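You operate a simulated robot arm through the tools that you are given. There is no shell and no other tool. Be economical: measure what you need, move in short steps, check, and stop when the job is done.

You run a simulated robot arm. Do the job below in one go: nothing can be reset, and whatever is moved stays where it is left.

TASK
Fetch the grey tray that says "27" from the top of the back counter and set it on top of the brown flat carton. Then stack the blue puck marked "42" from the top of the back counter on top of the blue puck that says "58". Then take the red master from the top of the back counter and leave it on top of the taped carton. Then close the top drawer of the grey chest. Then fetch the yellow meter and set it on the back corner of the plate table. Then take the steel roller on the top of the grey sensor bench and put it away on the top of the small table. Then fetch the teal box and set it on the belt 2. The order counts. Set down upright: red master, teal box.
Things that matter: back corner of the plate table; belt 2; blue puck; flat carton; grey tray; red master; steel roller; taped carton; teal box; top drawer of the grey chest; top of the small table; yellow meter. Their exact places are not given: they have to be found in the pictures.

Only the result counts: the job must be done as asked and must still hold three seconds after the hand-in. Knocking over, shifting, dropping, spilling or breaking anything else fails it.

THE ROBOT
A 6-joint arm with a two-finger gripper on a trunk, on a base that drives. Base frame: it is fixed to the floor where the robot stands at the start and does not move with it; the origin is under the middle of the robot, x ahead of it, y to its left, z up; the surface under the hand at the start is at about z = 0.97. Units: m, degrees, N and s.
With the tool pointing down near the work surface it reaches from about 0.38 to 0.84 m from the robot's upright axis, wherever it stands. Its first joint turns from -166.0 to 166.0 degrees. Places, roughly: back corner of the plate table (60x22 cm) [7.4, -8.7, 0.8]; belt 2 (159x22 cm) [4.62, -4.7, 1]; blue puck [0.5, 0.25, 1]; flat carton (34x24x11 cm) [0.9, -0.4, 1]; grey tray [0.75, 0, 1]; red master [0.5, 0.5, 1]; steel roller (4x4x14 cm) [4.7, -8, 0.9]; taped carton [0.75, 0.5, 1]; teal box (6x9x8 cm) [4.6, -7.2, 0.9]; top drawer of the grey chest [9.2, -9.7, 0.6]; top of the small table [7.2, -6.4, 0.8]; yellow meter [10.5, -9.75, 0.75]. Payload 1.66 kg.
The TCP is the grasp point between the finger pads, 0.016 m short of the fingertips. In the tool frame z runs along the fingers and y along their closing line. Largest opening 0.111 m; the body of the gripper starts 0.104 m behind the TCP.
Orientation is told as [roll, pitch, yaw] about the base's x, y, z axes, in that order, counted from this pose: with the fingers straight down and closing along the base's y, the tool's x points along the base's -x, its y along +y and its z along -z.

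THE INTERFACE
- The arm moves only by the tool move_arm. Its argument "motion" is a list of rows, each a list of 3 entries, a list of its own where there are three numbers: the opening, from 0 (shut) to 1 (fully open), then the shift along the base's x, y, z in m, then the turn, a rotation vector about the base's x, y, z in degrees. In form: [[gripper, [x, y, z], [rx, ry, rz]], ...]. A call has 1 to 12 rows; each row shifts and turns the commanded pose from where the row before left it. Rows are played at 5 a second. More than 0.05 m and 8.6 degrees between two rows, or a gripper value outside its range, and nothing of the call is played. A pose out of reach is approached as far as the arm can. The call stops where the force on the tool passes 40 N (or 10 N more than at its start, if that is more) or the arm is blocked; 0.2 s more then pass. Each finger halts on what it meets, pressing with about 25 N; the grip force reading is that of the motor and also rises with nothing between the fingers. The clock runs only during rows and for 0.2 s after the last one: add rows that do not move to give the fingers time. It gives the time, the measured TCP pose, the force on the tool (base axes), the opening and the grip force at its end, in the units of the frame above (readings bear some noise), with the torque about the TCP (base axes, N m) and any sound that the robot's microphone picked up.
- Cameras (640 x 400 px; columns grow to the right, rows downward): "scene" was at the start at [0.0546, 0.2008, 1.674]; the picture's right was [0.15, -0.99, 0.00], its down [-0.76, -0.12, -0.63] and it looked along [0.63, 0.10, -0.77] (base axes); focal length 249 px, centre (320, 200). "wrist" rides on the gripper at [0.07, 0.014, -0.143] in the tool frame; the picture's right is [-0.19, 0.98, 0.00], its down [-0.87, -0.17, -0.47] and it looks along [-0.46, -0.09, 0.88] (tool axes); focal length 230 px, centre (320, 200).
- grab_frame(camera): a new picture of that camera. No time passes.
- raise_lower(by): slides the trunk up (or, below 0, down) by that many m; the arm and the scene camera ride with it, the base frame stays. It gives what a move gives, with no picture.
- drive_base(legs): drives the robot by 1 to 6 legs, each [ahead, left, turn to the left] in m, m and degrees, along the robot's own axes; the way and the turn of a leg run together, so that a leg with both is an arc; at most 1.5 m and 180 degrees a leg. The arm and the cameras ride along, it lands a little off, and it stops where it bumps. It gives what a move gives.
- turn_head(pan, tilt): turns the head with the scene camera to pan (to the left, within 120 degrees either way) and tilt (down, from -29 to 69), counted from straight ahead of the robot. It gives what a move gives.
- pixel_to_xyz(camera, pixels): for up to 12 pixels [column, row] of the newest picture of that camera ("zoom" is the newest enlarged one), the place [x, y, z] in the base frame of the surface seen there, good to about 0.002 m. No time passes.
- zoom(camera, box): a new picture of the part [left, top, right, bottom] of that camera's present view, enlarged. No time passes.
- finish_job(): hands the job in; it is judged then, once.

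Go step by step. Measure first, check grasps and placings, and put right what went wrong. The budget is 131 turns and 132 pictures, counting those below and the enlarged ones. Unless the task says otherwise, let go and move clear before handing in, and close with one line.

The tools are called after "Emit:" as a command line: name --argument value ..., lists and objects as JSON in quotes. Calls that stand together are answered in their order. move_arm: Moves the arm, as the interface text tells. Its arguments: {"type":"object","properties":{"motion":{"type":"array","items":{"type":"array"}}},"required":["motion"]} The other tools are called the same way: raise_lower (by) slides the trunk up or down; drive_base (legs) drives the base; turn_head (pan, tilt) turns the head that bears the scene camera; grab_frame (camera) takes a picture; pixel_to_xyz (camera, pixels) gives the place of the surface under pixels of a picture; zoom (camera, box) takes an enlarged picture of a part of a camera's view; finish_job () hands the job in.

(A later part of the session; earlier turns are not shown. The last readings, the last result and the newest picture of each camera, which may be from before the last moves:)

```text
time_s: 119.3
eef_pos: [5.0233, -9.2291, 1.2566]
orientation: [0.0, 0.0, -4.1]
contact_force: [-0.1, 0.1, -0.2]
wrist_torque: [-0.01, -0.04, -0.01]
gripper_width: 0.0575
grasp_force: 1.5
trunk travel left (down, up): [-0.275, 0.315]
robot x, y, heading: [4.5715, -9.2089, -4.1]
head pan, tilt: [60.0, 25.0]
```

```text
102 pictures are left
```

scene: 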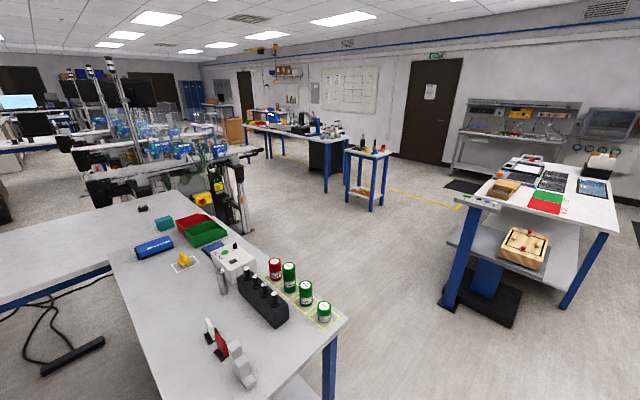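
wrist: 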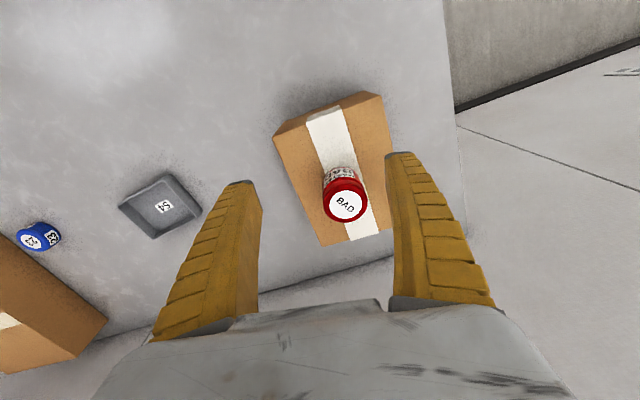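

This view shows the steel roller near (222,280), the teal box at (163,222), the small table at (368,165) and the plate table at (560,200). The chest is probably under the far wall bench, so I look ahead and measure.

Emit:
turn_head --pan 0 --tilt 15

Emit:
zoom --camera "scene" --box '[180, 150, 420, 300]'

Emit:
pixel_to_xyz --camera "zoom" --pixels '[[285, 350], [290, 220], [415, 200], [430, 180], [440, 220], [380, 130], [485, 255], [330, 300], [560, 310], [350, 220], [440, 140], [590, 110]]'

```text
time_s: 120.6
eef_pos: [5.0225, -9.229, 1.2562]
orientation: [0.0, 0.1, -4.2]
contact_force: [0.2, 0.8, 0.7]
wrist_torque: [-0.01, 0.01, 0.03]
gripper_width: 0.0576
grasp_force: 1.6
trunk travel left (down, up): [-0.275, 0.315]
robot x, y, heading: [4.5696, -9.2071, -4.0]
head pan, tilt: [0.0, 15.0]
```

```text
2.67 times, centred on (300, 225) of scene
```

zoom: 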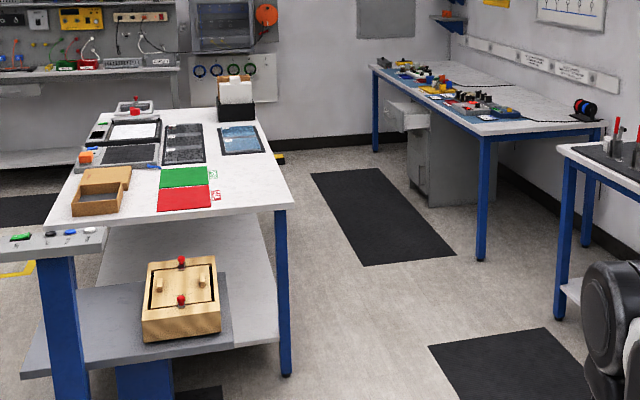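

```text
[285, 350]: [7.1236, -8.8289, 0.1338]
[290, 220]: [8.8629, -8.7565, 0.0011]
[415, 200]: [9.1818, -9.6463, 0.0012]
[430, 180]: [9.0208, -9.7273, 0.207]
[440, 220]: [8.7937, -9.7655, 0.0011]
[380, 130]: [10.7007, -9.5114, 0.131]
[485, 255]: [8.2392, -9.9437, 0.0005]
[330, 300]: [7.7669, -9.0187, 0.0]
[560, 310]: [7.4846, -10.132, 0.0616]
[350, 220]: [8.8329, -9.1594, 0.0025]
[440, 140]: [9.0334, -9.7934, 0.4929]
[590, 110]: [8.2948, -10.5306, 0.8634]
```

The chest stands under the far bench, with its top drawer open towards +y at zoom (395,112). The aisle between the plate table and the benches is about 1.3 m wide, so I drive along its middle.

Emit:
drive_base --legs '[[0, 0, -2.5], [1.5, 0, 0], [1.05, 0, 0], [0, 0, 17.5], [1.1, 0, 0]]'

Emit:
turn_head --pan -20 --tilt 30

Emit:
grab_frame --camera "scene"

```text
time_s: 139.6
eef_pos: [8.6154, -9.2467, 1.2569]
orientation: [0.0, 0.1, 9.7]
contact_force: [0.8, -0.1, 0.3]
wrist_torque: [0.02, 0.04, 0.01]
gripper_width: 0.0578
grasp_force: 1.5
trunk travel left (down, up): [-0.275, 0.315]
robot x, y, heading: [8.1688, -9.333, 9.6]
head pan, tilt: [0.0, 15.0]
```

```text
time_s: 140.5
eef_pos: [8.6145, -9.2469, 1.2569]
orientation: [0.0, 0.0, 9.7]
contact_force: [0.2, -0.4, -1.1]
wrist_torque: [-0.01, 0.0, -0.01]
gripper_width: 0.0576
grasp_force: 1.5
trunk travel left (down, up): [-0.275, 0.315]
robot x, y, heading: [8.1702, -9.3388, 9.8]
head pan, tilt: [-20.0, 30.0]
```

```text
100 pictures are left
```

scene: 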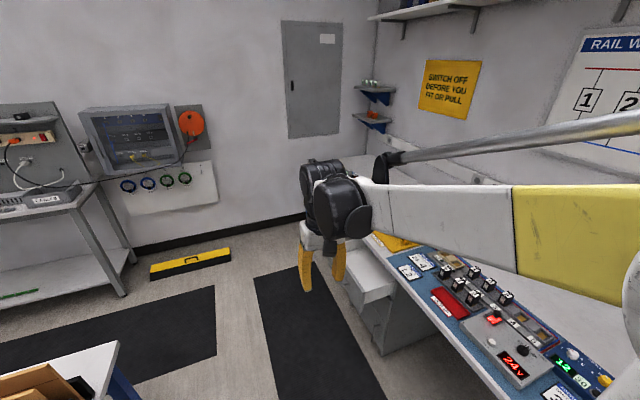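

The open drawer is at (365,265) and something yellow is at (395,240). I zoom in and measure.

Emit:
zoom --camera "scene" --box '[280, 180, 480, 360]'

Emit:
pixel_to_xyz --camera "scene" --pixels '[[350, 255], [362, 303], [395, 288], [400, 330], [383, 350], [355, 262], [378, 270], [345, 280], [395, 241], [420, 300], [360, 285], [385, 265]]'

```text
2.22 times, centred on (380, 270) of scene
```

zoom: 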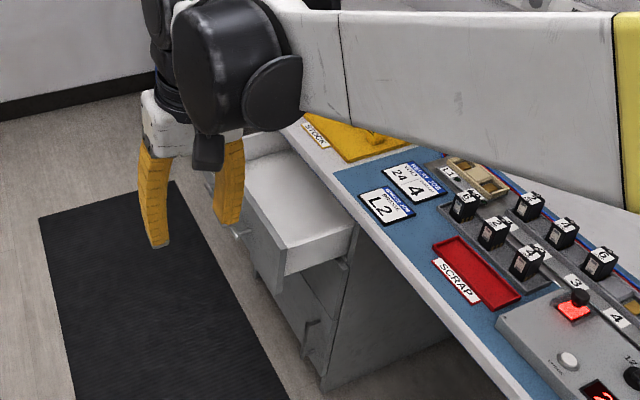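

```text
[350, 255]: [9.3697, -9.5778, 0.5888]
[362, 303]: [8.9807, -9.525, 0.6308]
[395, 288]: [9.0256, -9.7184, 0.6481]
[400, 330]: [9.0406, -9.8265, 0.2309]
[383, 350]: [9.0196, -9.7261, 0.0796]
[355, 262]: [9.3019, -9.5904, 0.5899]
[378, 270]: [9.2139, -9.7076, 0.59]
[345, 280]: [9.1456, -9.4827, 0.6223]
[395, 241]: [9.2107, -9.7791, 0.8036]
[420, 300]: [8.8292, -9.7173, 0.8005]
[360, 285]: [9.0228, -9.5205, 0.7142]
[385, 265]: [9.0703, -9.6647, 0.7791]
```

The open drawer's front runs from about (8.98,-9.52) to (9.35,-9.46), and the chest's closed plane is about 0.2 m behind, slightly under the bench edge. Before positioning myself I measure the plate table corner at (115,345).

Emit:
turn_head --pan 45 --tilt 45

Emit:
grab_frame --camera "scene"

Emit:
pixel_to_xyz --camera "scene" --pixels '[[100, 300], [200, 300], [300, 300], [400, 300], [300, 350], [200, 250], [100, 200], [200, 200], [300, 200], [400, 200], [500, 200], [300, 120]]'

```text
time_s: 141.8
eef_pos: [8.6148, -9.2477, 1.2557]
orientation: [0.0, 0.0, 9.7]
contact_force: [-0.6, -0.6, -0.7]
wrist_torque: [-0.04, -0.04, 0.04]
gripper_width: 0.0577
grasp_force: 1.6
trunk travel left (down, up): [-0.275, 0.315]
robot x, y, heading: [8.1751, -9.334, 10.1]
head pan, tilt: [45.0, 45.0]
```

```text
98 pictures are left
```

scene: 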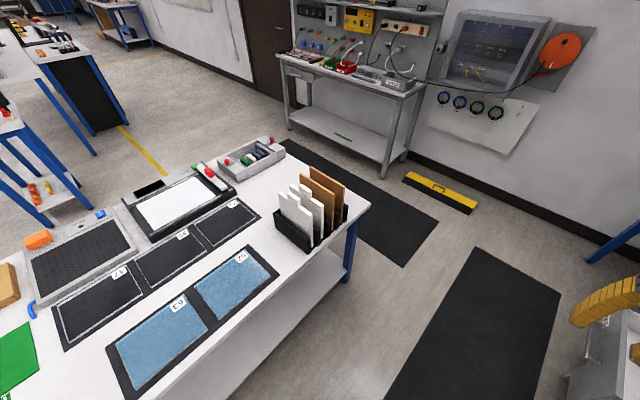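

```text
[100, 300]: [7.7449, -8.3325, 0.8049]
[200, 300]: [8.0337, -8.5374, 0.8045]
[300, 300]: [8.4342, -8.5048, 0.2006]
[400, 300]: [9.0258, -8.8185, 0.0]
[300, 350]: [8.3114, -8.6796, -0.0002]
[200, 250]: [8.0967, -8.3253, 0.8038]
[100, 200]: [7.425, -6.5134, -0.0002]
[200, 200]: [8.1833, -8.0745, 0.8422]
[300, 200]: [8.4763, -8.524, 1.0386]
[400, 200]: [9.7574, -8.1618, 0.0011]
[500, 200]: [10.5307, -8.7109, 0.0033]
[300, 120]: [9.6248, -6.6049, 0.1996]
```

The table corner is near (8.65,-8.5), so a diagonal leg to (9.05,-8.88) is clear. Then I turn to face the drawer.

Emit:
drive_base --legs '[[0.945, 0.303, 0], [0, 0, -89]]'

Emit:
turn_head --pan 20 --tilt 50

Emit:
grab_frame --camera "scene"

Emit:
grab_frame --camera "wrist"

```text
time_s: 150.7
eef_pos: [9.1291, -9.3246, 1.2569]
orientation: [0.0, 0.0, -79.8]
contact_force: [0.7, -0.2, 0.3]
wrist_torque: [-0.01, 0.0, 0.03]
gripper_width: 0.0579
grasp_force: 1.5
trunk travel left (down, up): [-0.275, 0.315]
robot x, y, heading: [9.037, -8.8813, -80.0]
head pan, tilt: [45.0, 45.0]
```

```text
time_s: 151.6
eef_pos: [9.1294, -9.3247, 1.2577]
orientation: [0.0, 0.0, -79.9]
contact_force: [0.1, 0.6, -0.3]
wrist_torque: [0.02, 0.01, 0.01]
gripper_width: 0.0576
grasp_force: 1.1
trunk travel left (down, up): [-0.275, 0.315]
robot x, y, heading: [9.0369, -8.8799, -79.7]
head pan, tilt: [20.0, 50.0]
```

```text
97 pictures are left
```

scene: 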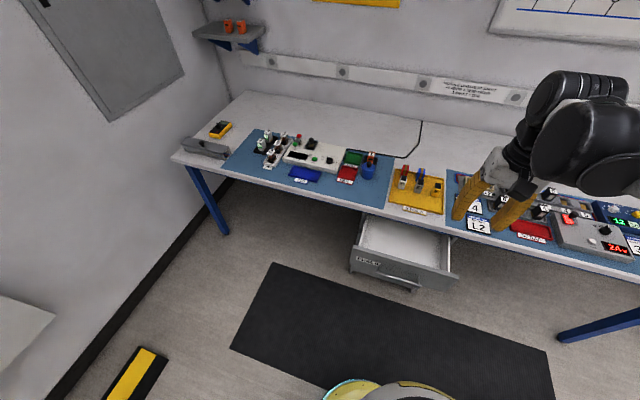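

```text
96 pictures are left
```

wrist: 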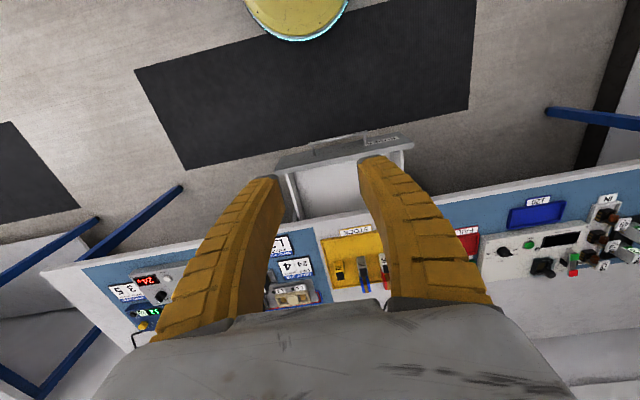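

Now both are clear: the drawer front with its handle at (400,275), and the yellow meter at (220,129) on the bench end. I zoom on the drawer and measure.

Emit:
zoom --camera "scene" --box '[330, 200, 490, 300]'

Emit:
pixel_to_xyz --camera "scene" --pixels '[[355, 247], [400, 260], [448, 271], [352, 270], [405, 290], [447, 289], [390, 278], [405, 280], [365, 215], [440, 232], [220, 129], [410, 212]]'

```text
4.00 times, centred on (410, 250) of scene
```

zoom: 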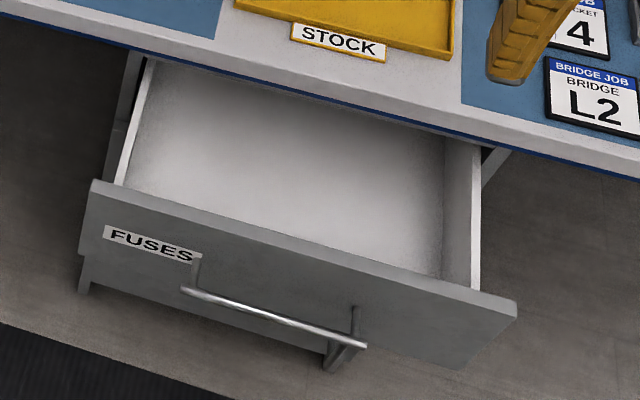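

```text
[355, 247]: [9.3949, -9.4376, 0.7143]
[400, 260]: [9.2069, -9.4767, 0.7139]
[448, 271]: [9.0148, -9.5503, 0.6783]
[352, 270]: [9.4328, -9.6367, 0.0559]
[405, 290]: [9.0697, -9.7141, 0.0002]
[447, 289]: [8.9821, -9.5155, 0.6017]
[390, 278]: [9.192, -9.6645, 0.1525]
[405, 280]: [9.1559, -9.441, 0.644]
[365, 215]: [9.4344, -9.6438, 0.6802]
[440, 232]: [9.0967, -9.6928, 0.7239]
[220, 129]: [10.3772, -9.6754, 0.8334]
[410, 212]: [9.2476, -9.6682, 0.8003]
```

The drawer face runs through (9.187,-9.478) with its top at 0.714, and the handle bar is at z 0.644. I'll push on the face above the handle with closed fingers tilted 60° forward, starting by lowering the trunk and tilting.

Emit:
raise_lower --by -0.27

Emit:
move_arm --motion '[[0, [0, 0, -0.02], [-8.37, -1.53, 0]], [0, [0, 0, -0.02], [-8.37, -1.53, 0]], [0, [0, 0, -0.02], [-8.37, -1.53, 0]], [0, [0, 0, -0.02], [-8.37, -1.53, 0]], [0, [0, 0, -0.02], [-8.37, -1.53, 0]], [0, [0, 0, -0.02], [-8.37, -1.53, 0]], [0, [0, 0, -0.02], [-8.37, -1.53, 0]], [0, [0, 0, 0], [0, 0, 0]]]'

Emit:
grab_frame --camera "scene"

```text
time_s: 154.3
eef_pos: [9.1297, -9.3245, 0.9869]
orientation: [0.0, 0.0, -79.9]
contact_force: [-0.5, 0.1, -0.3]
wrist_torque: [0.01, 0.03, -0.01]
gripper_width: 0.0575
grasp_force: 1.1
trunk travel left (down, up): [-0.005, 0.585]
robot x, y, heading: [9.0349, -8.8817, -79.4]
head pan, tilt: [20.0, 50.0]
```

```text
time_s: 156.1
eef_pos: [9.1302, -9.3318, 0.9169]
orientation: [0.4, -59.6, -80.0]
contact_force: [0.4, 0.4, -0.9]
wrist_torque: [0.02, -0.03, -0.02]
gripper_width: 0.0
grasp_force: 24.9
out of reach, approached as far as the arm can: row 6, 7
trunk travel left (down, up): [-0.005, 0.585]
robot x, y, heading: [9.037, -8.8801, -80.0]
head pan, tilt: [20.0, 50.0]
```

```text
94 pictures are left
```

scene: 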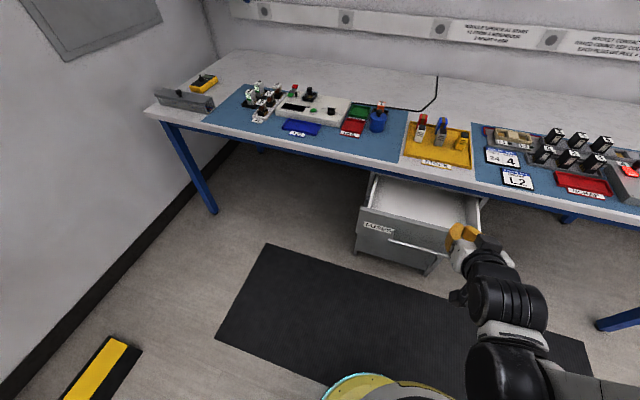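

The last rows were out of reach because I'm too close, so I back up 15 cm and shift 6 cm left to align with the drawer's middle.

Emit:
drive_base --legs '[[-0.15, 0.06, 0]]'

Emit:
move_arm --motion '[[0, [0.005, -0.03, -0.03], [0, 0, 0]], [0, [0.005, -0.03, -0.03], [0, 0, 0]], [0, [0.005, -0.03, -0.03], [0, 0, 0]], [0, [0, -0.03, -0.04], [0, 0, 0]], [0, [0, -0.03, -0.04], [0, 0, 0]], [0, [0, 0, 0], [0, 0, 0]]]'

Emit:
grab_frame --camera "scene"

```text
time_s: 157.5
eef_pos: [9.1628, -9.1763, 0.9167]
orientation: [0.3, -59.5, -80.0]
contact_force: [-0.3, -0.2, -1.0]
wrist_torque: [0.01, 0.02, 0.05]
gripper_width: 0.0
grasp_force: 24.6
trunk travel left (down, up): [-0.005, 0.585]
robot x, y, heading: [9.0657, -8.7267, -79.8]
head pan, tilt: [20.0, 50.0]
```

```text
time_s: 158.9
eef_pos: [9.1881, -9.3686, 0.8404]
orientation: [0.3, -59.4, -80.1]
contact_force: [-0.2, -0.2, 0.1]
wrist_torque: [0.0, -0.02, 0.01]
gripper_width: 0.0001
grasp_force: 25.2
out of reach, approached as far as the arm can: row 1, 2, 3, 4, 5
trunk travel left (down, up): [-0.005, 0.585]
robot x, y, heading: [9.0698, -8.7257, -79.6]
head pan, tilt: [20.0, 50.0]
```

```text
93 pictures are left
```

scene: 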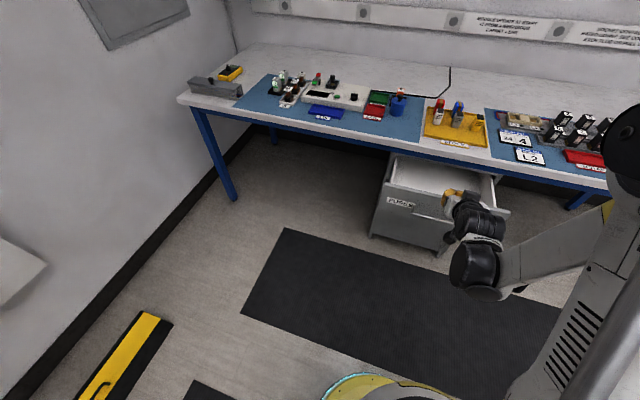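

The arm can't hold 60° tilt this low and close. I ease the tilt to about 42°, which still clears the bench edge, and see where it settles.

Emit:
move_arm --motion '[[0, [0, 0, 0], [5.9, 1.08, 0]], [0, [0, 0, 0], [5.9, 1.08, 0]], [0, [0, 0, 0], [5.9, 1.08, 0]], [0, [0, 0, 0], [0, 0, 0]]]'

```text
time_s: 159.9
eef_pos: [9.1866, -9.3665, 0.8416]
orientation: [0.2, -41.5, -80.0]
contact_force: [-0.6, 0.5, 0.1]
wrist_torque: [-0.01, -0.01, 0.02]
gripper_width: 0.0001
grasp_force: 25.1
trunk travel left (down, up): [-0.005, 0.585]
robot x, y, heading: [9.0666, -8.7305, -79.5]
head pan, tilt: [20.0, 50.0]
```

The commanded pose follows the measured one and 41.5° works here. I lower to z 0.697 in front of the drawer.

Emit:
move_arm --motion '[[0, [0, 0, -0.03], [0, 0, 0]], [0, [0, 0, -0.03], [0, 0, 0]], [0, [0, 0, -0.03], [0, 0, 0]], [0, [0, 0, -0.03], [0, 0, 0]], [0, [0, 0, -0.025], [0, 0, 0]], [0, [0, 0, 0], [0, 0, 0]]]'

Emit:
grab_frame --camera "scene"

Emit:
grab_frame --camera "wrist"

```text
time_s: 161.3
eef_pos: [9.19, -9.3845, 0.7129]
orientation: [0.1, -41.5, -79.9]
contact_force: [0.9, 0.4, -0.1]
wrist_torque: [-0.01, 0.0, -0.01]
gripper_width: 0.0
grasp_force: 25.3
out of reach, approached as far as the arm can: row 4, 5
trunk travel left (down, up): [-0.005, 0.585]
robot x, y, heading: [9.0655, -8.7248, -79.6]
head pan, tilt: [20.0, 50.0]
```

```text
92 pictures are left
```

scene: 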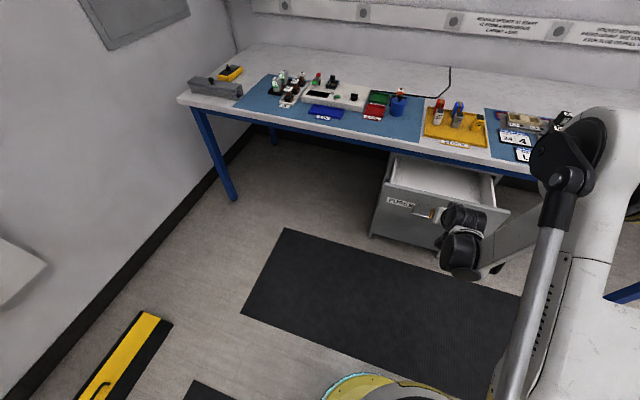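

```text
91 pictures are left
```

wrist: 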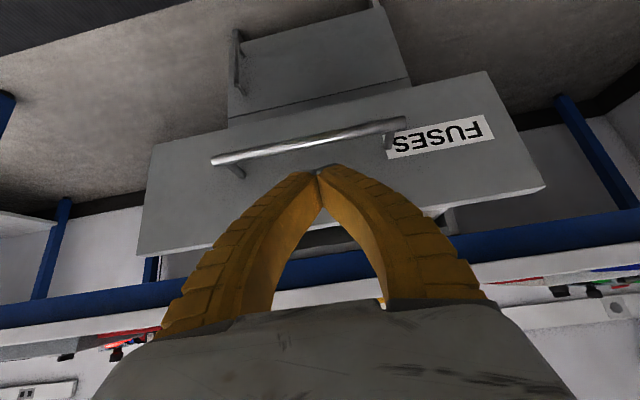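

The tips point just above the handle at z≈0.70, within the drawer face. I push forward along (0.19,-0.98) step by step.

Emit:
move_arm --motion '[[0, [0.0057, -0.0294, -0.004], [0, 0, 0]], [0, [0.0057, -0.0294, -0.004], [0, 0, 0]], [0, [0.004, -0.02, -0.004], [0, 0, 0]], [0, [0.004, -0.02, 0], [0, 0, 0]], [0, [0.004, -0.02, 0], [0, 0, 0]], [0, [0.004, -0.02, 0], [0, 0, 0]], [0, [0.004, -0.02, 0], [0, 0, 0]]]'

Emit:
grab_frame --camera "wrist"

```text
time_s: 162.9
eef_pos: [9.2205, -9.5448, 0.7026]
orientation: [0.2, -41.5, -79.9]
contact_force: [0.6, -0.2, 0.2]
wrist_torque: [0.0, -0.02, 0.0]
gripper_width: 0.0
grasp_force: 28.9
trunk travel left (down, up): [-0.005, 0.585]
robot x, y, heading: [9.0671, -8.7239, -79.5]
head pan, tilt: [20.0, 50.0]
```

```text
90 pictures are left
```

wrist: 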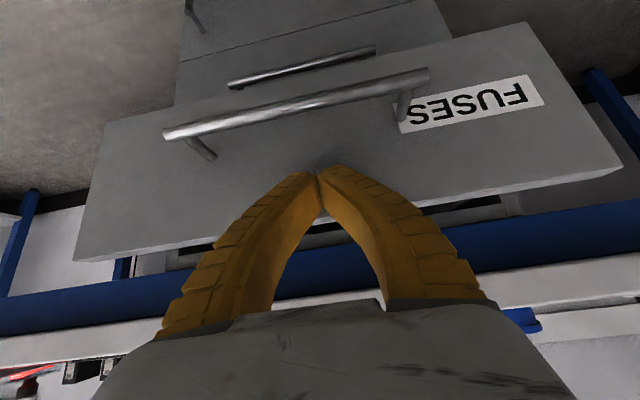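

The drawer is moving with almost no force. I continue pushing, slightly lower.

Emit:
move_arm --motion '[[0, [0.004, -0.02, -0.003], [0, 0, 0]], [0, [0.004, -0.02, -0.003], [0, 0, 0]], [0, [0.003, -0.015, -0.002], [0, 0, 0]], [0, [0.003, -0.015, 0], [0, 0, 0]], [0, [0, 0, 0], [0, 0, 0]]]'

Emit:
grab_frame --camera "wrist"

Emit:
grab_frame --camera "scene"

```text
time_s: 164.1
eef_pos: [9.235, -9.6157, 0.6936]
orientation: [0.2, -41.6, -79.8]
contact_force: [0.7, -0.2, -0.2]
wrist_torque: [0.0, 0.01, 0.02]
gripper_width: 0.0
grasp_force: 28.3
trunk travel left (down, up): [-0.005, 0.585]
robot x, y, heading: [9.0674, -8.7294, -79.2]
head pan, tilt: [20.0, 50.0]
```

```text
89 pictures are left
```

wrist: 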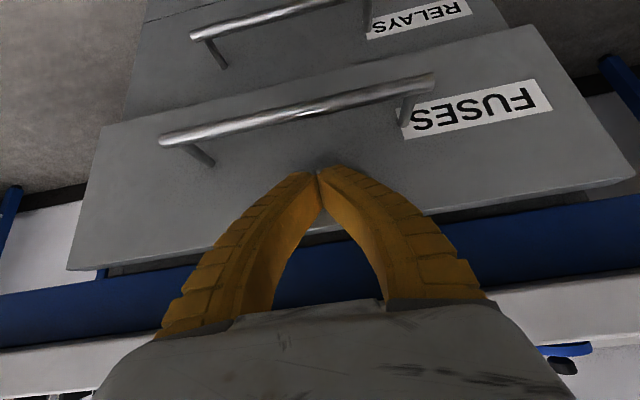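

```text
88 pictures are left
```

scene: 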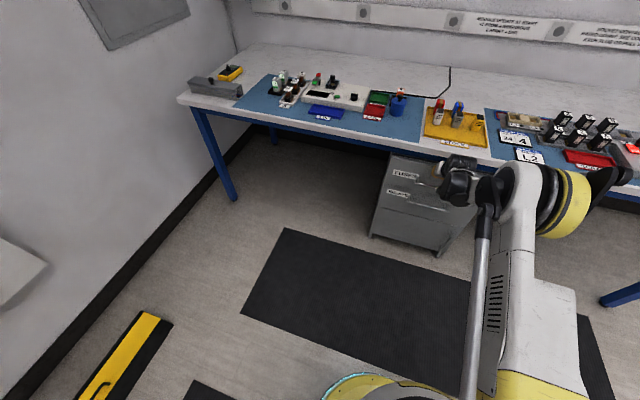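

The drawer is nearly closed, with only a small gap left. I push the last centimetres until it stops.

Emit:
move_arm --motion '[[0, [0.0025, -0.012, -0.001], [0, 0, 0]], [0, [0.0025, -0.012, 0], [0, 0, 0]], [0, [0.0025, -0.012, 0], [0, 0, 0]], [0, [0.002, -0.01, 0], [0, 0, 0]], [0, [0, 0, 0], [0, 0, 0]]]'

Emit:
grab_frame --camera "wrist"

Emit:
zoom --camera "scene" --box '[360, 130, 520, 260]'

```text
time_s: 164.9
eef_pos: [9.2397, -9.6378, 0.6921]
orientation: [0.1, -40.8, -79.8]
contact_force: [-4.3, 17.9, 7.7]
wrist_torque: [-0.18, -0.09, 0.12]
gripper_width: 0.0061
grasp_force: 28.2
trunk travel left (down, up): [-0.005, 0.585]
robot x, y, heading: [9.07, -8.7244, -79.6]
head pan, tilt: [20.0, 50.0]
stopped in row 3: the force on the tool passed its limit at 58 N (the readings are from after the stop); the commanded pose is now the measured one
```

```text
87 pictures are left
```

wrist: 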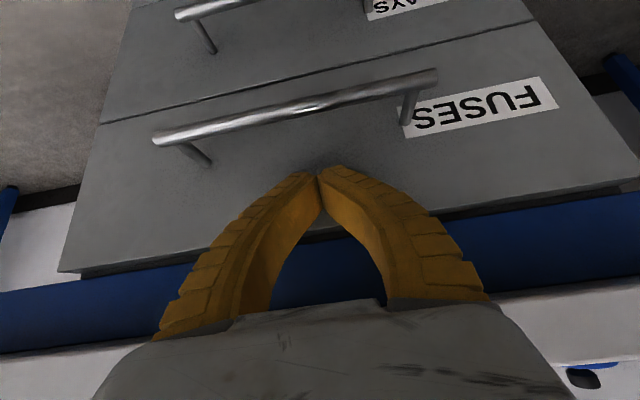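

```text
3.08 times, centred on (440, 195) of scene
```

zoom: 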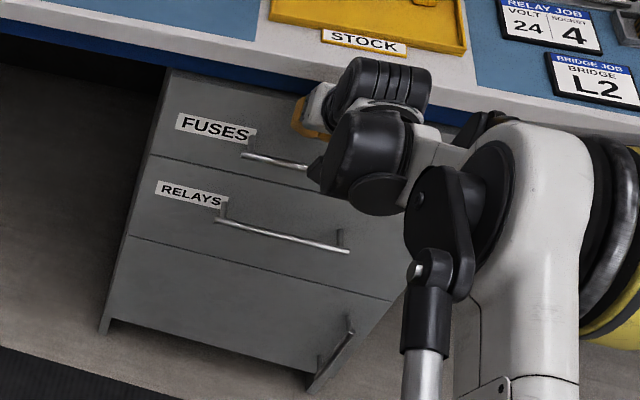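

The "FUSES" front is flush with the one below and the push hit a hard stop, so the drawer is closed. I retract, straighten the tool and raise the trunk.

Emit:
move_arm --motion '[[0, [-0.0076, 0.0392, 0], [0, 0, 0]], [0, [-0.0076, 0.0392, 0], [0, 0, 0]], [0, [-0.0076, 0.0392, 0.01], [0, 0, 0]], [0, [-0.0076, 0.0392, 0.03], [0, 0, 0]], [0, [0, 0.02, 0.04], [0, 0, 0]], [0, [0, 0.0, 0.04], [8.2, 1.5, 0]], [0.3, [0, 0.0, 0.04], [8.2, 1.5, 0]], [0.3, [0, 0.0, 0.04], [8.2, 1.5, 0]], [0.3, [0, 0.0, 0.04], [8.2, 1.5, 0]], [0.3, [0, 0.0, 0.04], [7.3, 1.2, 0]], [0.3, [0, 0, 0], [0, 0, 0]]]'

Emit:
raise_lower --by 0.15

Emit:
grab_frame --camera "scene"

Emit:
zoom --camera "scene" --box '[160, 20, 340, 200]'

```text
time_s: 167.3
eef_pos: [9.2097, -9.4634, 0.9699]
orientation: [0.1, 0.0, -79.8]
contact_force: [0.1, 0.4, -0.2]
wrist_torque: [0.02, -0.03, -0.02]
gripper_width: 0.0358
grasp_force: 1.9
trunk travel left (down, up): [-0.005, 0.585]
robot x, y, heading: [9.0691, -8.7262, -79.8]
head pan, tilt: [20.0, 50.0]
```

```text
time_s: 169.0
eef_pos: [9.2099, -9.4627, 1.1192]
orientation: [0.1, -0.1, -79.9]
contact_force: [-0.3, 0.6, -0.5]
wrist_torque: [0.01, 0.03, 0.03]
gripper_width: 0.0357
grasp_force: 2.2
trunk travel left (down, up): [-0.155, 0.435]
robot x, y, heading: [9.0678, -8.7278, -79.5]
head pan, tilt: [20.0, 50.0]
```

```text
85 pictures are left
```

scene: 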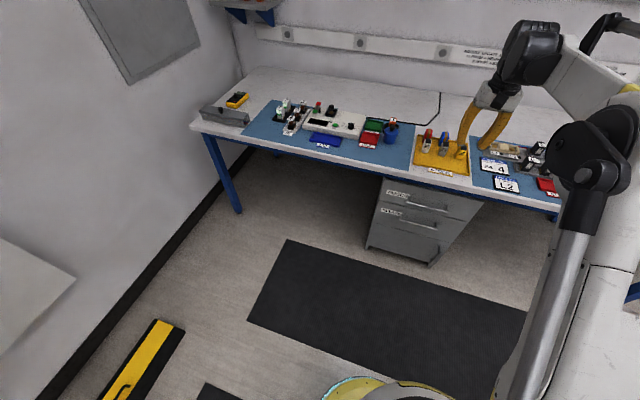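

```text
2.22 times, centred on (250, 110) of scene
```

zoom: 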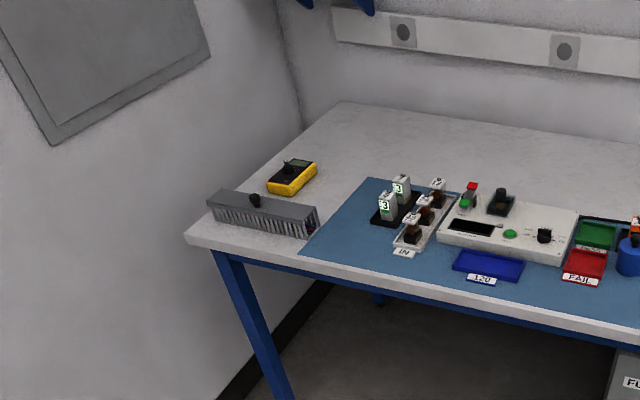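

The yellow meter lies flat behind the grey finned block at the bench end. I check for obstacles on the way, namely the yellow floor block at (150,360) and the wall.

Emit:
turn_head --pan 60 --tilt 50

Emit:
grab_frame --camera "scene"

Emit:
pixel_to_xyz --camera "scene" --pixels '[[320, 300], [300, 250], [250, 200], [350, 200], [400, 200], [300, 150], [400, 150], [450, 150], [350, 100], [200, 150], [450, 100], [480, 60]]'

```text
time_s: 170.1
eef_pos: [9.2104, -9.4621, 1.1189]
orientation: [0.1, -0.1, -79.8]
contact_force: [0.7, 0.2, 0.1]
wrist_torque: [0.03, 0.0, 0.0]
gripper_width: 0.0358
grasp_force: 1.4
trunk travel left (down, up): [-0.155, 0.435]
robot x, y, heading: [9.0652, -8.7261, -79.9]
head pan, tilt: [60.0, 50.0]
```

```text
83 pictures are left
```

scene: 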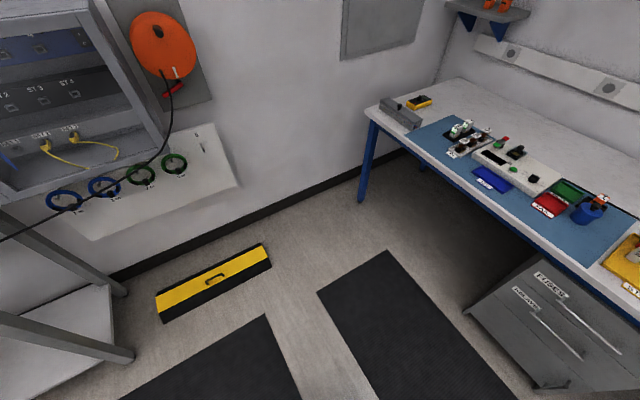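

```text
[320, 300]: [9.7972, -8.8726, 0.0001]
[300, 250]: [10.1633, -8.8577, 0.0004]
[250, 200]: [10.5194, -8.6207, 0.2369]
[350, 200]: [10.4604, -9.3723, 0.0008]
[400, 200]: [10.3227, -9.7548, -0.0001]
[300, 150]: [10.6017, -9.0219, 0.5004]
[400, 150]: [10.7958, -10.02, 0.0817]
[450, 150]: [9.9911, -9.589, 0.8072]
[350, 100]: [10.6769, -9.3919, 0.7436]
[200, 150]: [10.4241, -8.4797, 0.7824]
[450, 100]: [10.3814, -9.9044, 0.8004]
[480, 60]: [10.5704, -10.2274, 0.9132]
```

The wall is at x≈10.6 and the block lies near (10.2,-8.65). I drive diagonally to about (9.95,-9.08).

Emit:
drive_base --legs '[[0.505, 0.808, 0]]'

Emit:
turn_head --pan 30 --tilt 50

Emit:
grab_frame --camera "scene"

Emit:
grab_frame --camera "wrist"

```text
time_s: 175.0
eef_pos: [10.087, -9.8148, 1.119]
orientation: [0.1, -0.1, -79.7]
contact_force: [0.1, 0.4, -0.5]
wrist_torque: [-0.01, 0.04, -0.02]
gripper_width: 0.0359
grasp_force: 2.3
trunk travel left (down, up): [-0.155, 0.435]
robot x, y, heading: [9.9413, -9.0762, -79.6]
head pan, tilt: [60.0, 50.0]
```

```text
time_s: 176.0
eef_pos: [10.0859, -9.8143, 1.1204]
orientation: [0.0, 0.0, -79.8]
contact_force: [0.3, -0.3, 0.7]
wrist_torque: [0.03, 0.0, 0.01]
gripper_width: 0.0358
grasp_force: 1.5
trunk travel left (down, up): [-0.155, 0.435]
robot x, y, heading: [9.9414, -9.0804, -79.5]
head pan, tilt: [30.0, 50.0]
```

```text
82 pictures are left
```

scene: 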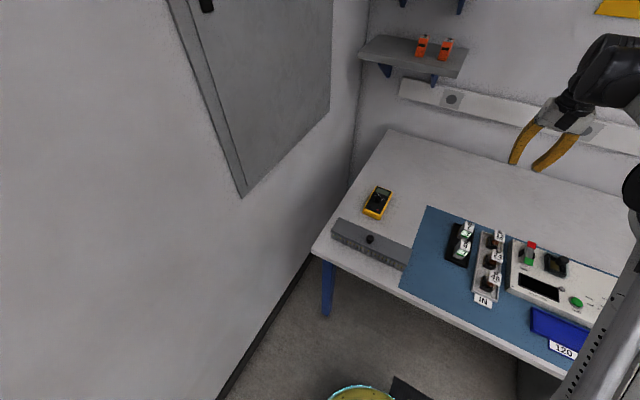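

```text
81 pictures are left
```

wrist: 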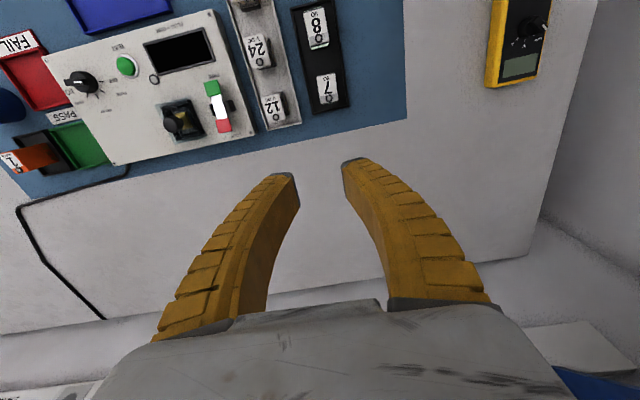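

Emit:
zoom --camera "scene" --box '[340, 165, 420, 265]'

Emit:
pixel_to_xyz --camera "zoom" --pixels '[[132, 180], [135, 100], [200, 120], [148, 98], [195, 114], [155, 218], [112, 190], [170, 125], [170, 160], [128, 295], [230, 320], [30, 245]]'

```text
4.00 times, centred on (380, 215) of scene
```

zoom: 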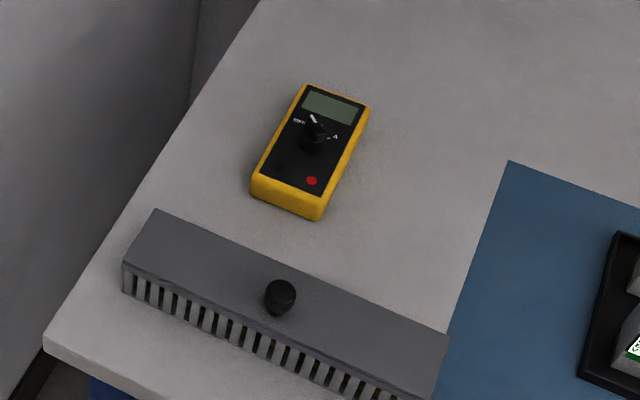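

```text
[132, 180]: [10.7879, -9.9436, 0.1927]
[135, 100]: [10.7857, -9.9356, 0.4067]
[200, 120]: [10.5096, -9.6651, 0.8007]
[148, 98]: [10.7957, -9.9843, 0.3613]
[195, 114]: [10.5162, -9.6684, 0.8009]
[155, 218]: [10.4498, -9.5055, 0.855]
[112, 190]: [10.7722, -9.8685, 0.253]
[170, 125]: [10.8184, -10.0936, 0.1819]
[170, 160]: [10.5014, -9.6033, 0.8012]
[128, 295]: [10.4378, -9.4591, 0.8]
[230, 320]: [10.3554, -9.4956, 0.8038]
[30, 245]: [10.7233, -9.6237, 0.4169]
```

The zoom window covers a wider region than I assumed, so I re-query with the right pixels: the meter body spans (252,180)–(370,108).

Emit:
pixel_to_xyz --camera "zoom" --pixels '[[307, 88], [366, 110], [258, 178], [320, 205], [313, 130], [312, 180], [300, 165], [335, 108], [280, 295], [250, 205], [320, 222], [160, 215]]'

```text
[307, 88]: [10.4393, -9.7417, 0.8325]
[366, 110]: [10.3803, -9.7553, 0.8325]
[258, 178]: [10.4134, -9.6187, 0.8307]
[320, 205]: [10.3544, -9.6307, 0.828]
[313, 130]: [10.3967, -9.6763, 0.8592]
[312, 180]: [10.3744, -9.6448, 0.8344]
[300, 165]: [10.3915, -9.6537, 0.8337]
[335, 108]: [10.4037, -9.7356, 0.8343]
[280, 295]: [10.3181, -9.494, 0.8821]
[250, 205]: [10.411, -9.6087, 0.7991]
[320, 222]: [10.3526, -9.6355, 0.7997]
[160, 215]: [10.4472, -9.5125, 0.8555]
```

The meter is centred at (10.397,-9.685), about 6 cm wide, with its long axis at -78° and top at 0.833. The current yaw fits it, so I move above, open, and check.

Emit:
move_arm --motion '[[0.5, [0.0389, 0.0161, 0], [0, 0, 0.2]], [1, [0.0389, 0.0161, 0], [0, 0, 0.2]], [1, [0.0389, 0.0161, 0], [0, 0, 0.2]], [1, [0.0389, 0.0161, 0], [0, 0, 0.2]], [1, [0.0389, 0.0161, 0], [0, 0, 0.2]], [1, [0.0389, 0.0161, 0], [0, 0, 0.2]], [1, [0.0389, 0.0161, 0], [0, 0, 0]], [1, [0.0389, 0.0161, 0], [0, 0, 0]], [0.9, [0, 0, -0.045], [0, 0, 0]], [0.9, [0, 0, -0.045], [0, 0, 0]], [0.9, [0, 0, -0.045], [0, 0, 0]]]'

Emit:
grab_frame --camera "wrist"

```text
time_s: 178.4
eef_pos: [10.3966, -9.6852, 0.9839]
orientation: [0.1, -0.1, -78.4]
contact_force: [0.2, -0.2, -0.1]
wrist_torque: [-0.02, 0.02, 0.01]
gripper_width: 0.1007
grasp_force: 0.2
trunk travel left (down, up): [-0.155, 0.435]
robot x, y, heading: [9.9399, -9.0785, -79.6]
head pan, tilt: [30.0, 50.0]
```

```text
79 pictures are left
```

wrist: 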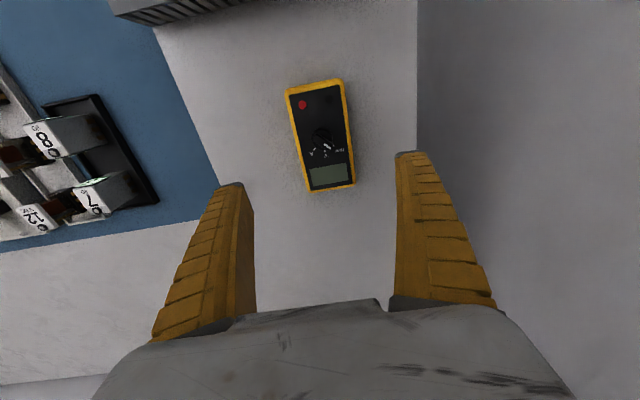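

Aligned over the meter. I descend to 0.822 and close.

Emit:
move_arm --motion '[[0.9, [0, 0, -0.045], [0, 0, 0]], [0.9, [0, 0, -0.045], [0, 0, 0]], [0.9, [0, 0, -0.04], [0, 0, 0]], [0.9, [0, 0, -0.031], [0, 0, 0]], [0.9, [0, 0, 0], [0, 0, 0]], [0, [0, 0, 0], [0, 0, 0]], [0, [0, 0, 0], [0, 0, 0]], [0, [0, 0, 0], [0, 0, 0]]]'

```text
time_s: 180.2
eef_pos: [10.3976, -9.6856, 0.8247]
orientation: [0.1, 0.0, -78.5]
contact_force: [-0.3, 0.8, 0.8]
wrist_torque: [0.0, -0.05, 0.0]
gripper_width: 0.0711
grasp_force: 25.4
trunk travel left (down, up): [-0.155, 0.435]
robot x, y, heading: [9.9462, -9.0838, -79.4]
head pan, tilt: [30.0, 50.0]
```

Held at 0.071 m. I lift it and bring the arm back in front of the robot.

Emit:
move_arm --motion '[[0, [0, 0, 0.04], [0, 0, 0]], [0, [0, 0, 0.045], [0, 0, 0]], [0, [0, 0, 0.045], [0, 0, 0]], [0, [0, 0, 0.045], [0, 0, 0]], [0, [-0.037, 0.012, 0.045], [0, 0, 0]], [0, [-0.037, 0.012, 0.045], [0, 0, 0]], [0, [-0.037, 0.012, 0.02], [0, 0, 0]], [0, [-0.037, 0.012, 0.02], [0, 0, 0]], [0, [-0.037, 0.012, 0], [0, 0, 0]], [0, [-0.037, 0.012, 0], [0, 0, 0]], [0, [-0.037, 0.012, 0], [0, 0, 0]], [0, [-0.037, 0.012, 0], [0, 0, 0]]]'

Emit:
grab_frame --camera "wrist"

Emit:
turn_head --pan -100 --tilt 25

Emit:
grab_frame --camera "scene"

```text
refused: row 5 steps farther than a row can; nothing moved
```

```text
78 pictures are left
```

wrist: 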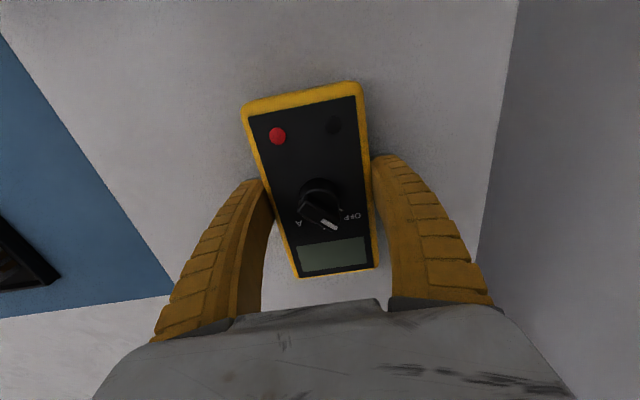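

```text
time_s: 182.3
eef_pos: [10.3979, -9.6857, 0.8245]
orientation: [0.1, -0.1, -78.6]
contact_force: [0.2, -0.4, 0.1]
wrist_torque: [0.04, 0.01, 0.0]
gripper_width: 0.0712
grasp_force: 24.9
trunk travel left (down, up): [-0.155, 0.435]
robot x, y, heading: [9.9426, -9.0797, -79.6]
head pan, tilt: [-100.0, 25.0]
```

```text
77 pictures are left
```

scene: 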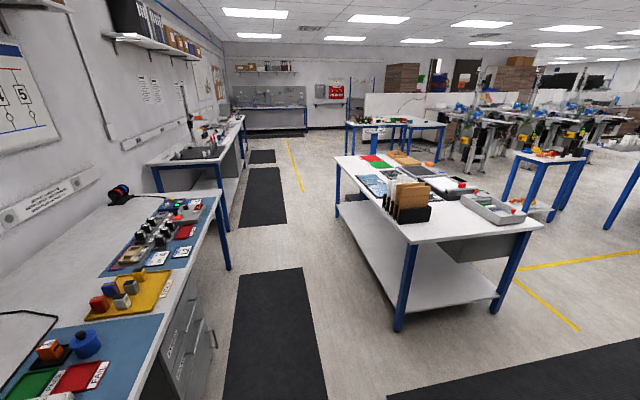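

One row was too long, so nothing moved. I repeat the lift with shorter rows.

Emit:
move_arm --motion '[[0, [0, 0, 0.04], [0, 0, 0]], [0, [0, 0, 0.045], [0, 0, 0]], [0, [0, 0, 0.045], [0, 0, 0]], [0, [0, 0, 0.045], [0, 0, 0]], [0, [-0.037, 0.012, 0.03], [0, 0, 0]], [0, [-0.037, 0.012, 0.03], [0, 0, 0]], [0, [-0.037, 0.012, 0.03], [0, 0, 0]], [0, [-0.037, 0.012, 0.03], [0, 0, 0]], [0, [-0.037, 0.012, 0], [0, 0, 0]], [0, [-0.037, 0.012, 0], [0, 0, 0]], [0, [-0.037, 0.012, 0], [0, 0, 0]], [0, [-0.037, 0.012, 0], [0, 0, 0]]]'

Emit:
grab_frame --camera "wrist"

Emit:
pixel_to_xyz --camera "scene" --pixels '[[335, 157], [433, 155], [540, 228], [408, 242], [372, 162], [385, 175], [350, 160], [320, 200], [260, 200], [230, 265], [330, 300], [300, 170]]'

```text
time_s: 184.9
eef_pos: [10.1008, -9.5875, 1.1193]
orientation: [0.1, -0.2, -78.5]
contact_force: [-0.8, 0.0, -3.9]
wrist_torque: [0.01, -0.03, -0.01]
gripper_width: 0.0714
grasp_force: 24.9
trunk travel left (down, up): [-0.155, 0.435]
robot x, y, heading: [9.9407, -9.0803, -79.6]
head pan, tilt: [-100.0, 25.0]
```

```text
76 pictures are left
```

wrist: 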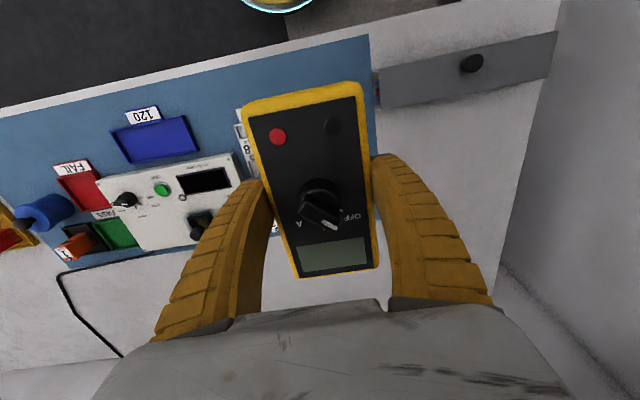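

```text
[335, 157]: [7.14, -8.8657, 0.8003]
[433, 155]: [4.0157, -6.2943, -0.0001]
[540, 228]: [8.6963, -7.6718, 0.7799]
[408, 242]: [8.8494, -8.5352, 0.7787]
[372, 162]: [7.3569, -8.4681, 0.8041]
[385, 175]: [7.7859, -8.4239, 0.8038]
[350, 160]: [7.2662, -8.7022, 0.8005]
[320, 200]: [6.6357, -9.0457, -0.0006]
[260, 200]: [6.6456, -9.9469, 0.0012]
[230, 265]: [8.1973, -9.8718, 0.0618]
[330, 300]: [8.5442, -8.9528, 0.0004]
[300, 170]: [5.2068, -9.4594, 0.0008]
```

The meter is held level. The plate table's aisle-side corner is at (7.14,-8.87), with a free white area around (7.3,-8.7). I turn right and drive back down the aisle to stand in front of it.

Emit:
drive_base --legs '[[0, 0, -93.2], [1.5, 0, 0], [0.9, 0, 0], [0, 0, -86]]'

Emit:
turn_head --pan 10 --tilt 50

Emit:
grab_frame --camera "scene"

```text
time_s: 204.4
eef_pos: [7.3972, -8.7788, 1.1205]
orientation: [0.1, 0.0, 100.3]
contact_force: [0.3, -0.2, -3.7]
wrist_torque: [-0.03, 0.02, -0.02]
gripper_width: 0.0709
grasp_force: 25.2
trunk travel left (down, up): [-0.155, 0.435]
robot x, y, heading: [7.5479, -9.2909, 99.1]
head pan, tilt: [-100.0, 25.0]
```

```text
time_s: 206.3
eef_pos: [7.3974, -8.7787, 1.1193]
orientation: [0.2, -0.1, 100.5]
contact_force: [0.9, 0.7, -4.4]
wrist_torque: [-0.04, 0.0, -0.03]
gripper_width: 0.0711
grasp_force: 25.0
trunk travel left (down, up): [-0.155, 0.435]
robot x, y, heading: [7.546, -9.2912, 99.3]
head pan, tilt: [10.0, 50.0]
```

```text
75 pictures are left
```

scene: 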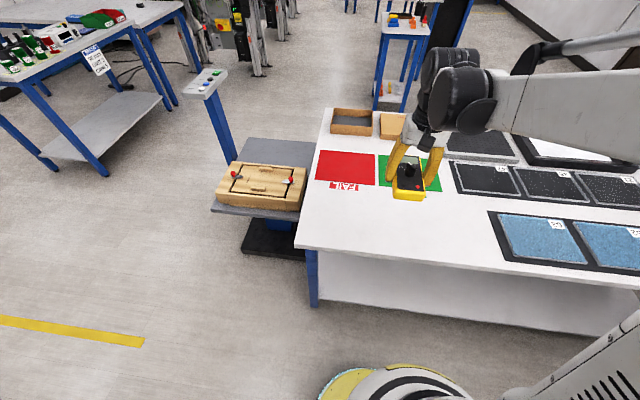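

The free white corner is around (370,220), between the edge and the red and green pads. I measure it.

Emit:
pixel_to_xyz --camera "scene" --pixels '[[298, 245], [350, 225], [380, 225], [420, 225], [316, 180], [345, 188], [375, 185], [440, 255], [488, 215], [330, 225], [440, 190], [500, 255]]'

```text
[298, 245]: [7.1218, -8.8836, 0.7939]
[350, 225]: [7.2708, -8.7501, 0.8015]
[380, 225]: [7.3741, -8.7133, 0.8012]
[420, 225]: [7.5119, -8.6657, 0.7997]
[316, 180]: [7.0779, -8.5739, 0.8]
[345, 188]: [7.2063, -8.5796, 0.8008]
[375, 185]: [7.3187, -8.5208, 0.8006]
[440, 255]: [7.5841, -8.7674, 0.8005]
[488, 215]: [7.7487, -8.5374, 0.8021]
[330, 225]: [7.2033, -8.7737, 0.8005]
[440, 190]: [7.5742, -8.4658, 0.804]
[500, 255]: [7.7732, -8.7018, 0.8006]
```

The free strip at x=7.4 runs from the edge at y≈-8.83 to the pads at about -8.60. I'll set the meter down at (7.4,-8.715), TCP z 0.826.

Emit:
move_arm --motion '[[0, [0.003, 0.034, 0], [0, 0, 0]], [0, [0, 0.03, -0.02], [0, 0, 0]], [0, [0, 0, -0.05], [0, 0, 0]], [0, [0, 0, -0.05], [0, 0, 0]], [0, [0, 0, -0.05], [0, 0, 0]], [0, [0, 0, -0.05], [0, 0, 0]], [0, [0, 0, -0.045], [0, 0, 0]], [0, [0, 0, -0.018], [0, 0, 0]], [0, [0, 0, -0.008], [0, 0, 0]], [0, [0, 0, 0], [0, 0, 0]]]'

Emit:
grab_frame --camera "scene"

```text
time_s: 208.5
eef_pos: [7.4, -8.7143, 0.8287]
orientation: [0.1, -0.1, 100.5]
contact_force: [0.1, 0.2, -3.0]
wrist_torque: [-0.05, -0.05, 0.01]
gripper_width: 0.0712
grasp_force: 25.0
trunk travel left (down, up): [-0.155, 0.435]
robot x, y, heading: [7.5448, -9.2903, 99.0]
head pan, tilt: [10.0, 50.0]
```

```text
74 pictures are left
```

scene: 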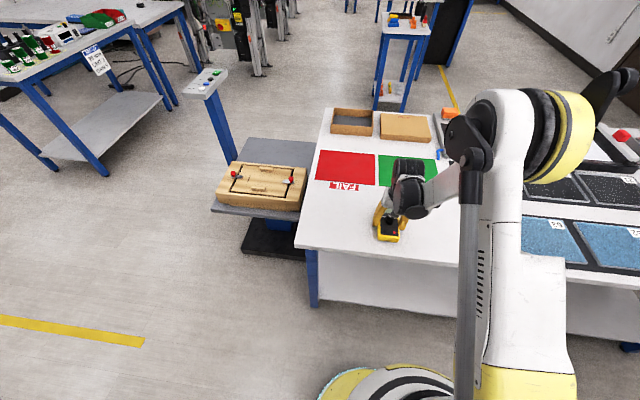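

It is 3–4 mm above the table; I ease it down, release and rise.

Emit:
move_arm --motion '[[0, [0, 0, -0.003], [0, 0, 0]], [0, [0, 0, 0], [0, 0, 0]], [0.9, [0, 0, 0], [0, 0, 0]], [0.9, [0, 0, 0], [0, 0, 0]], [0.9, [0, 0, 0.04], [0, 0, 0]], [0.9, [0, 0, 0.05], [0, 0, 0]], [0.9, [0, 0, 0.05], [0, 0, 0]], [0.9, [0, 0, 0.05], [0, 0, 0]], [0.9, [0, -0.02, 0.04], [0, 0, 0]], [0.5, [0, -0.04, 0.02], [0, 0, 0]], [0.5, [0.02, -0.04, 0], [0, 0, 0]]]'

Emit:
grab_frame --camera "wrist"

Emit:
turn_head --pan 60 --tilt 35

Emit:
grab_frame --camera "scene"

```text
time_s: 210.9
eef_pos: [7.4208, -8.8146, 1.0784]
orientation: [0.1, 0.0, 100.4]
contact_force: [0.6, 0.0, 0.2]
wrist_torque: [0.0, 0.0, 0.01]
gripper_width: 0.0575
grasp_force: 1.5
trunk travel left (down, up): [-0.155, 0.435]
robot x, y, heading: [7.5485, -9.2948, 99.2]
head pan, tilt: [10.0, 50.0]
```

```text
73 pictures are left
```

wrist: 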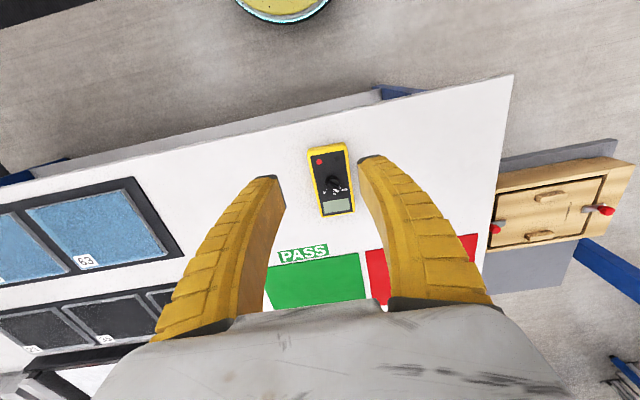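

```text
time_s: 212.1
eef_pos: [7.4213, -8.8133, 1.0781]
orientation: [0.1, -0.1, 100.4]
contact_force: [-0.1, -0.4, 0.2]
wrist_torque: [0.02, -0.02, 0.02]
gripper_width: 0.0575
grasp_force: 1.2
trunk travel left (down, up): [-0.155, 0.435]
robot x, y, heading: [7.5479, -9.2913, 99.0]
head pan, tilt: [60.0, 35.0]
```

```text
72 pictures are left
```

scene: 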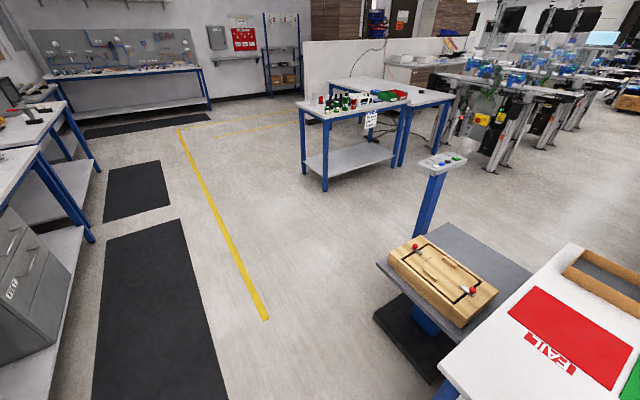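

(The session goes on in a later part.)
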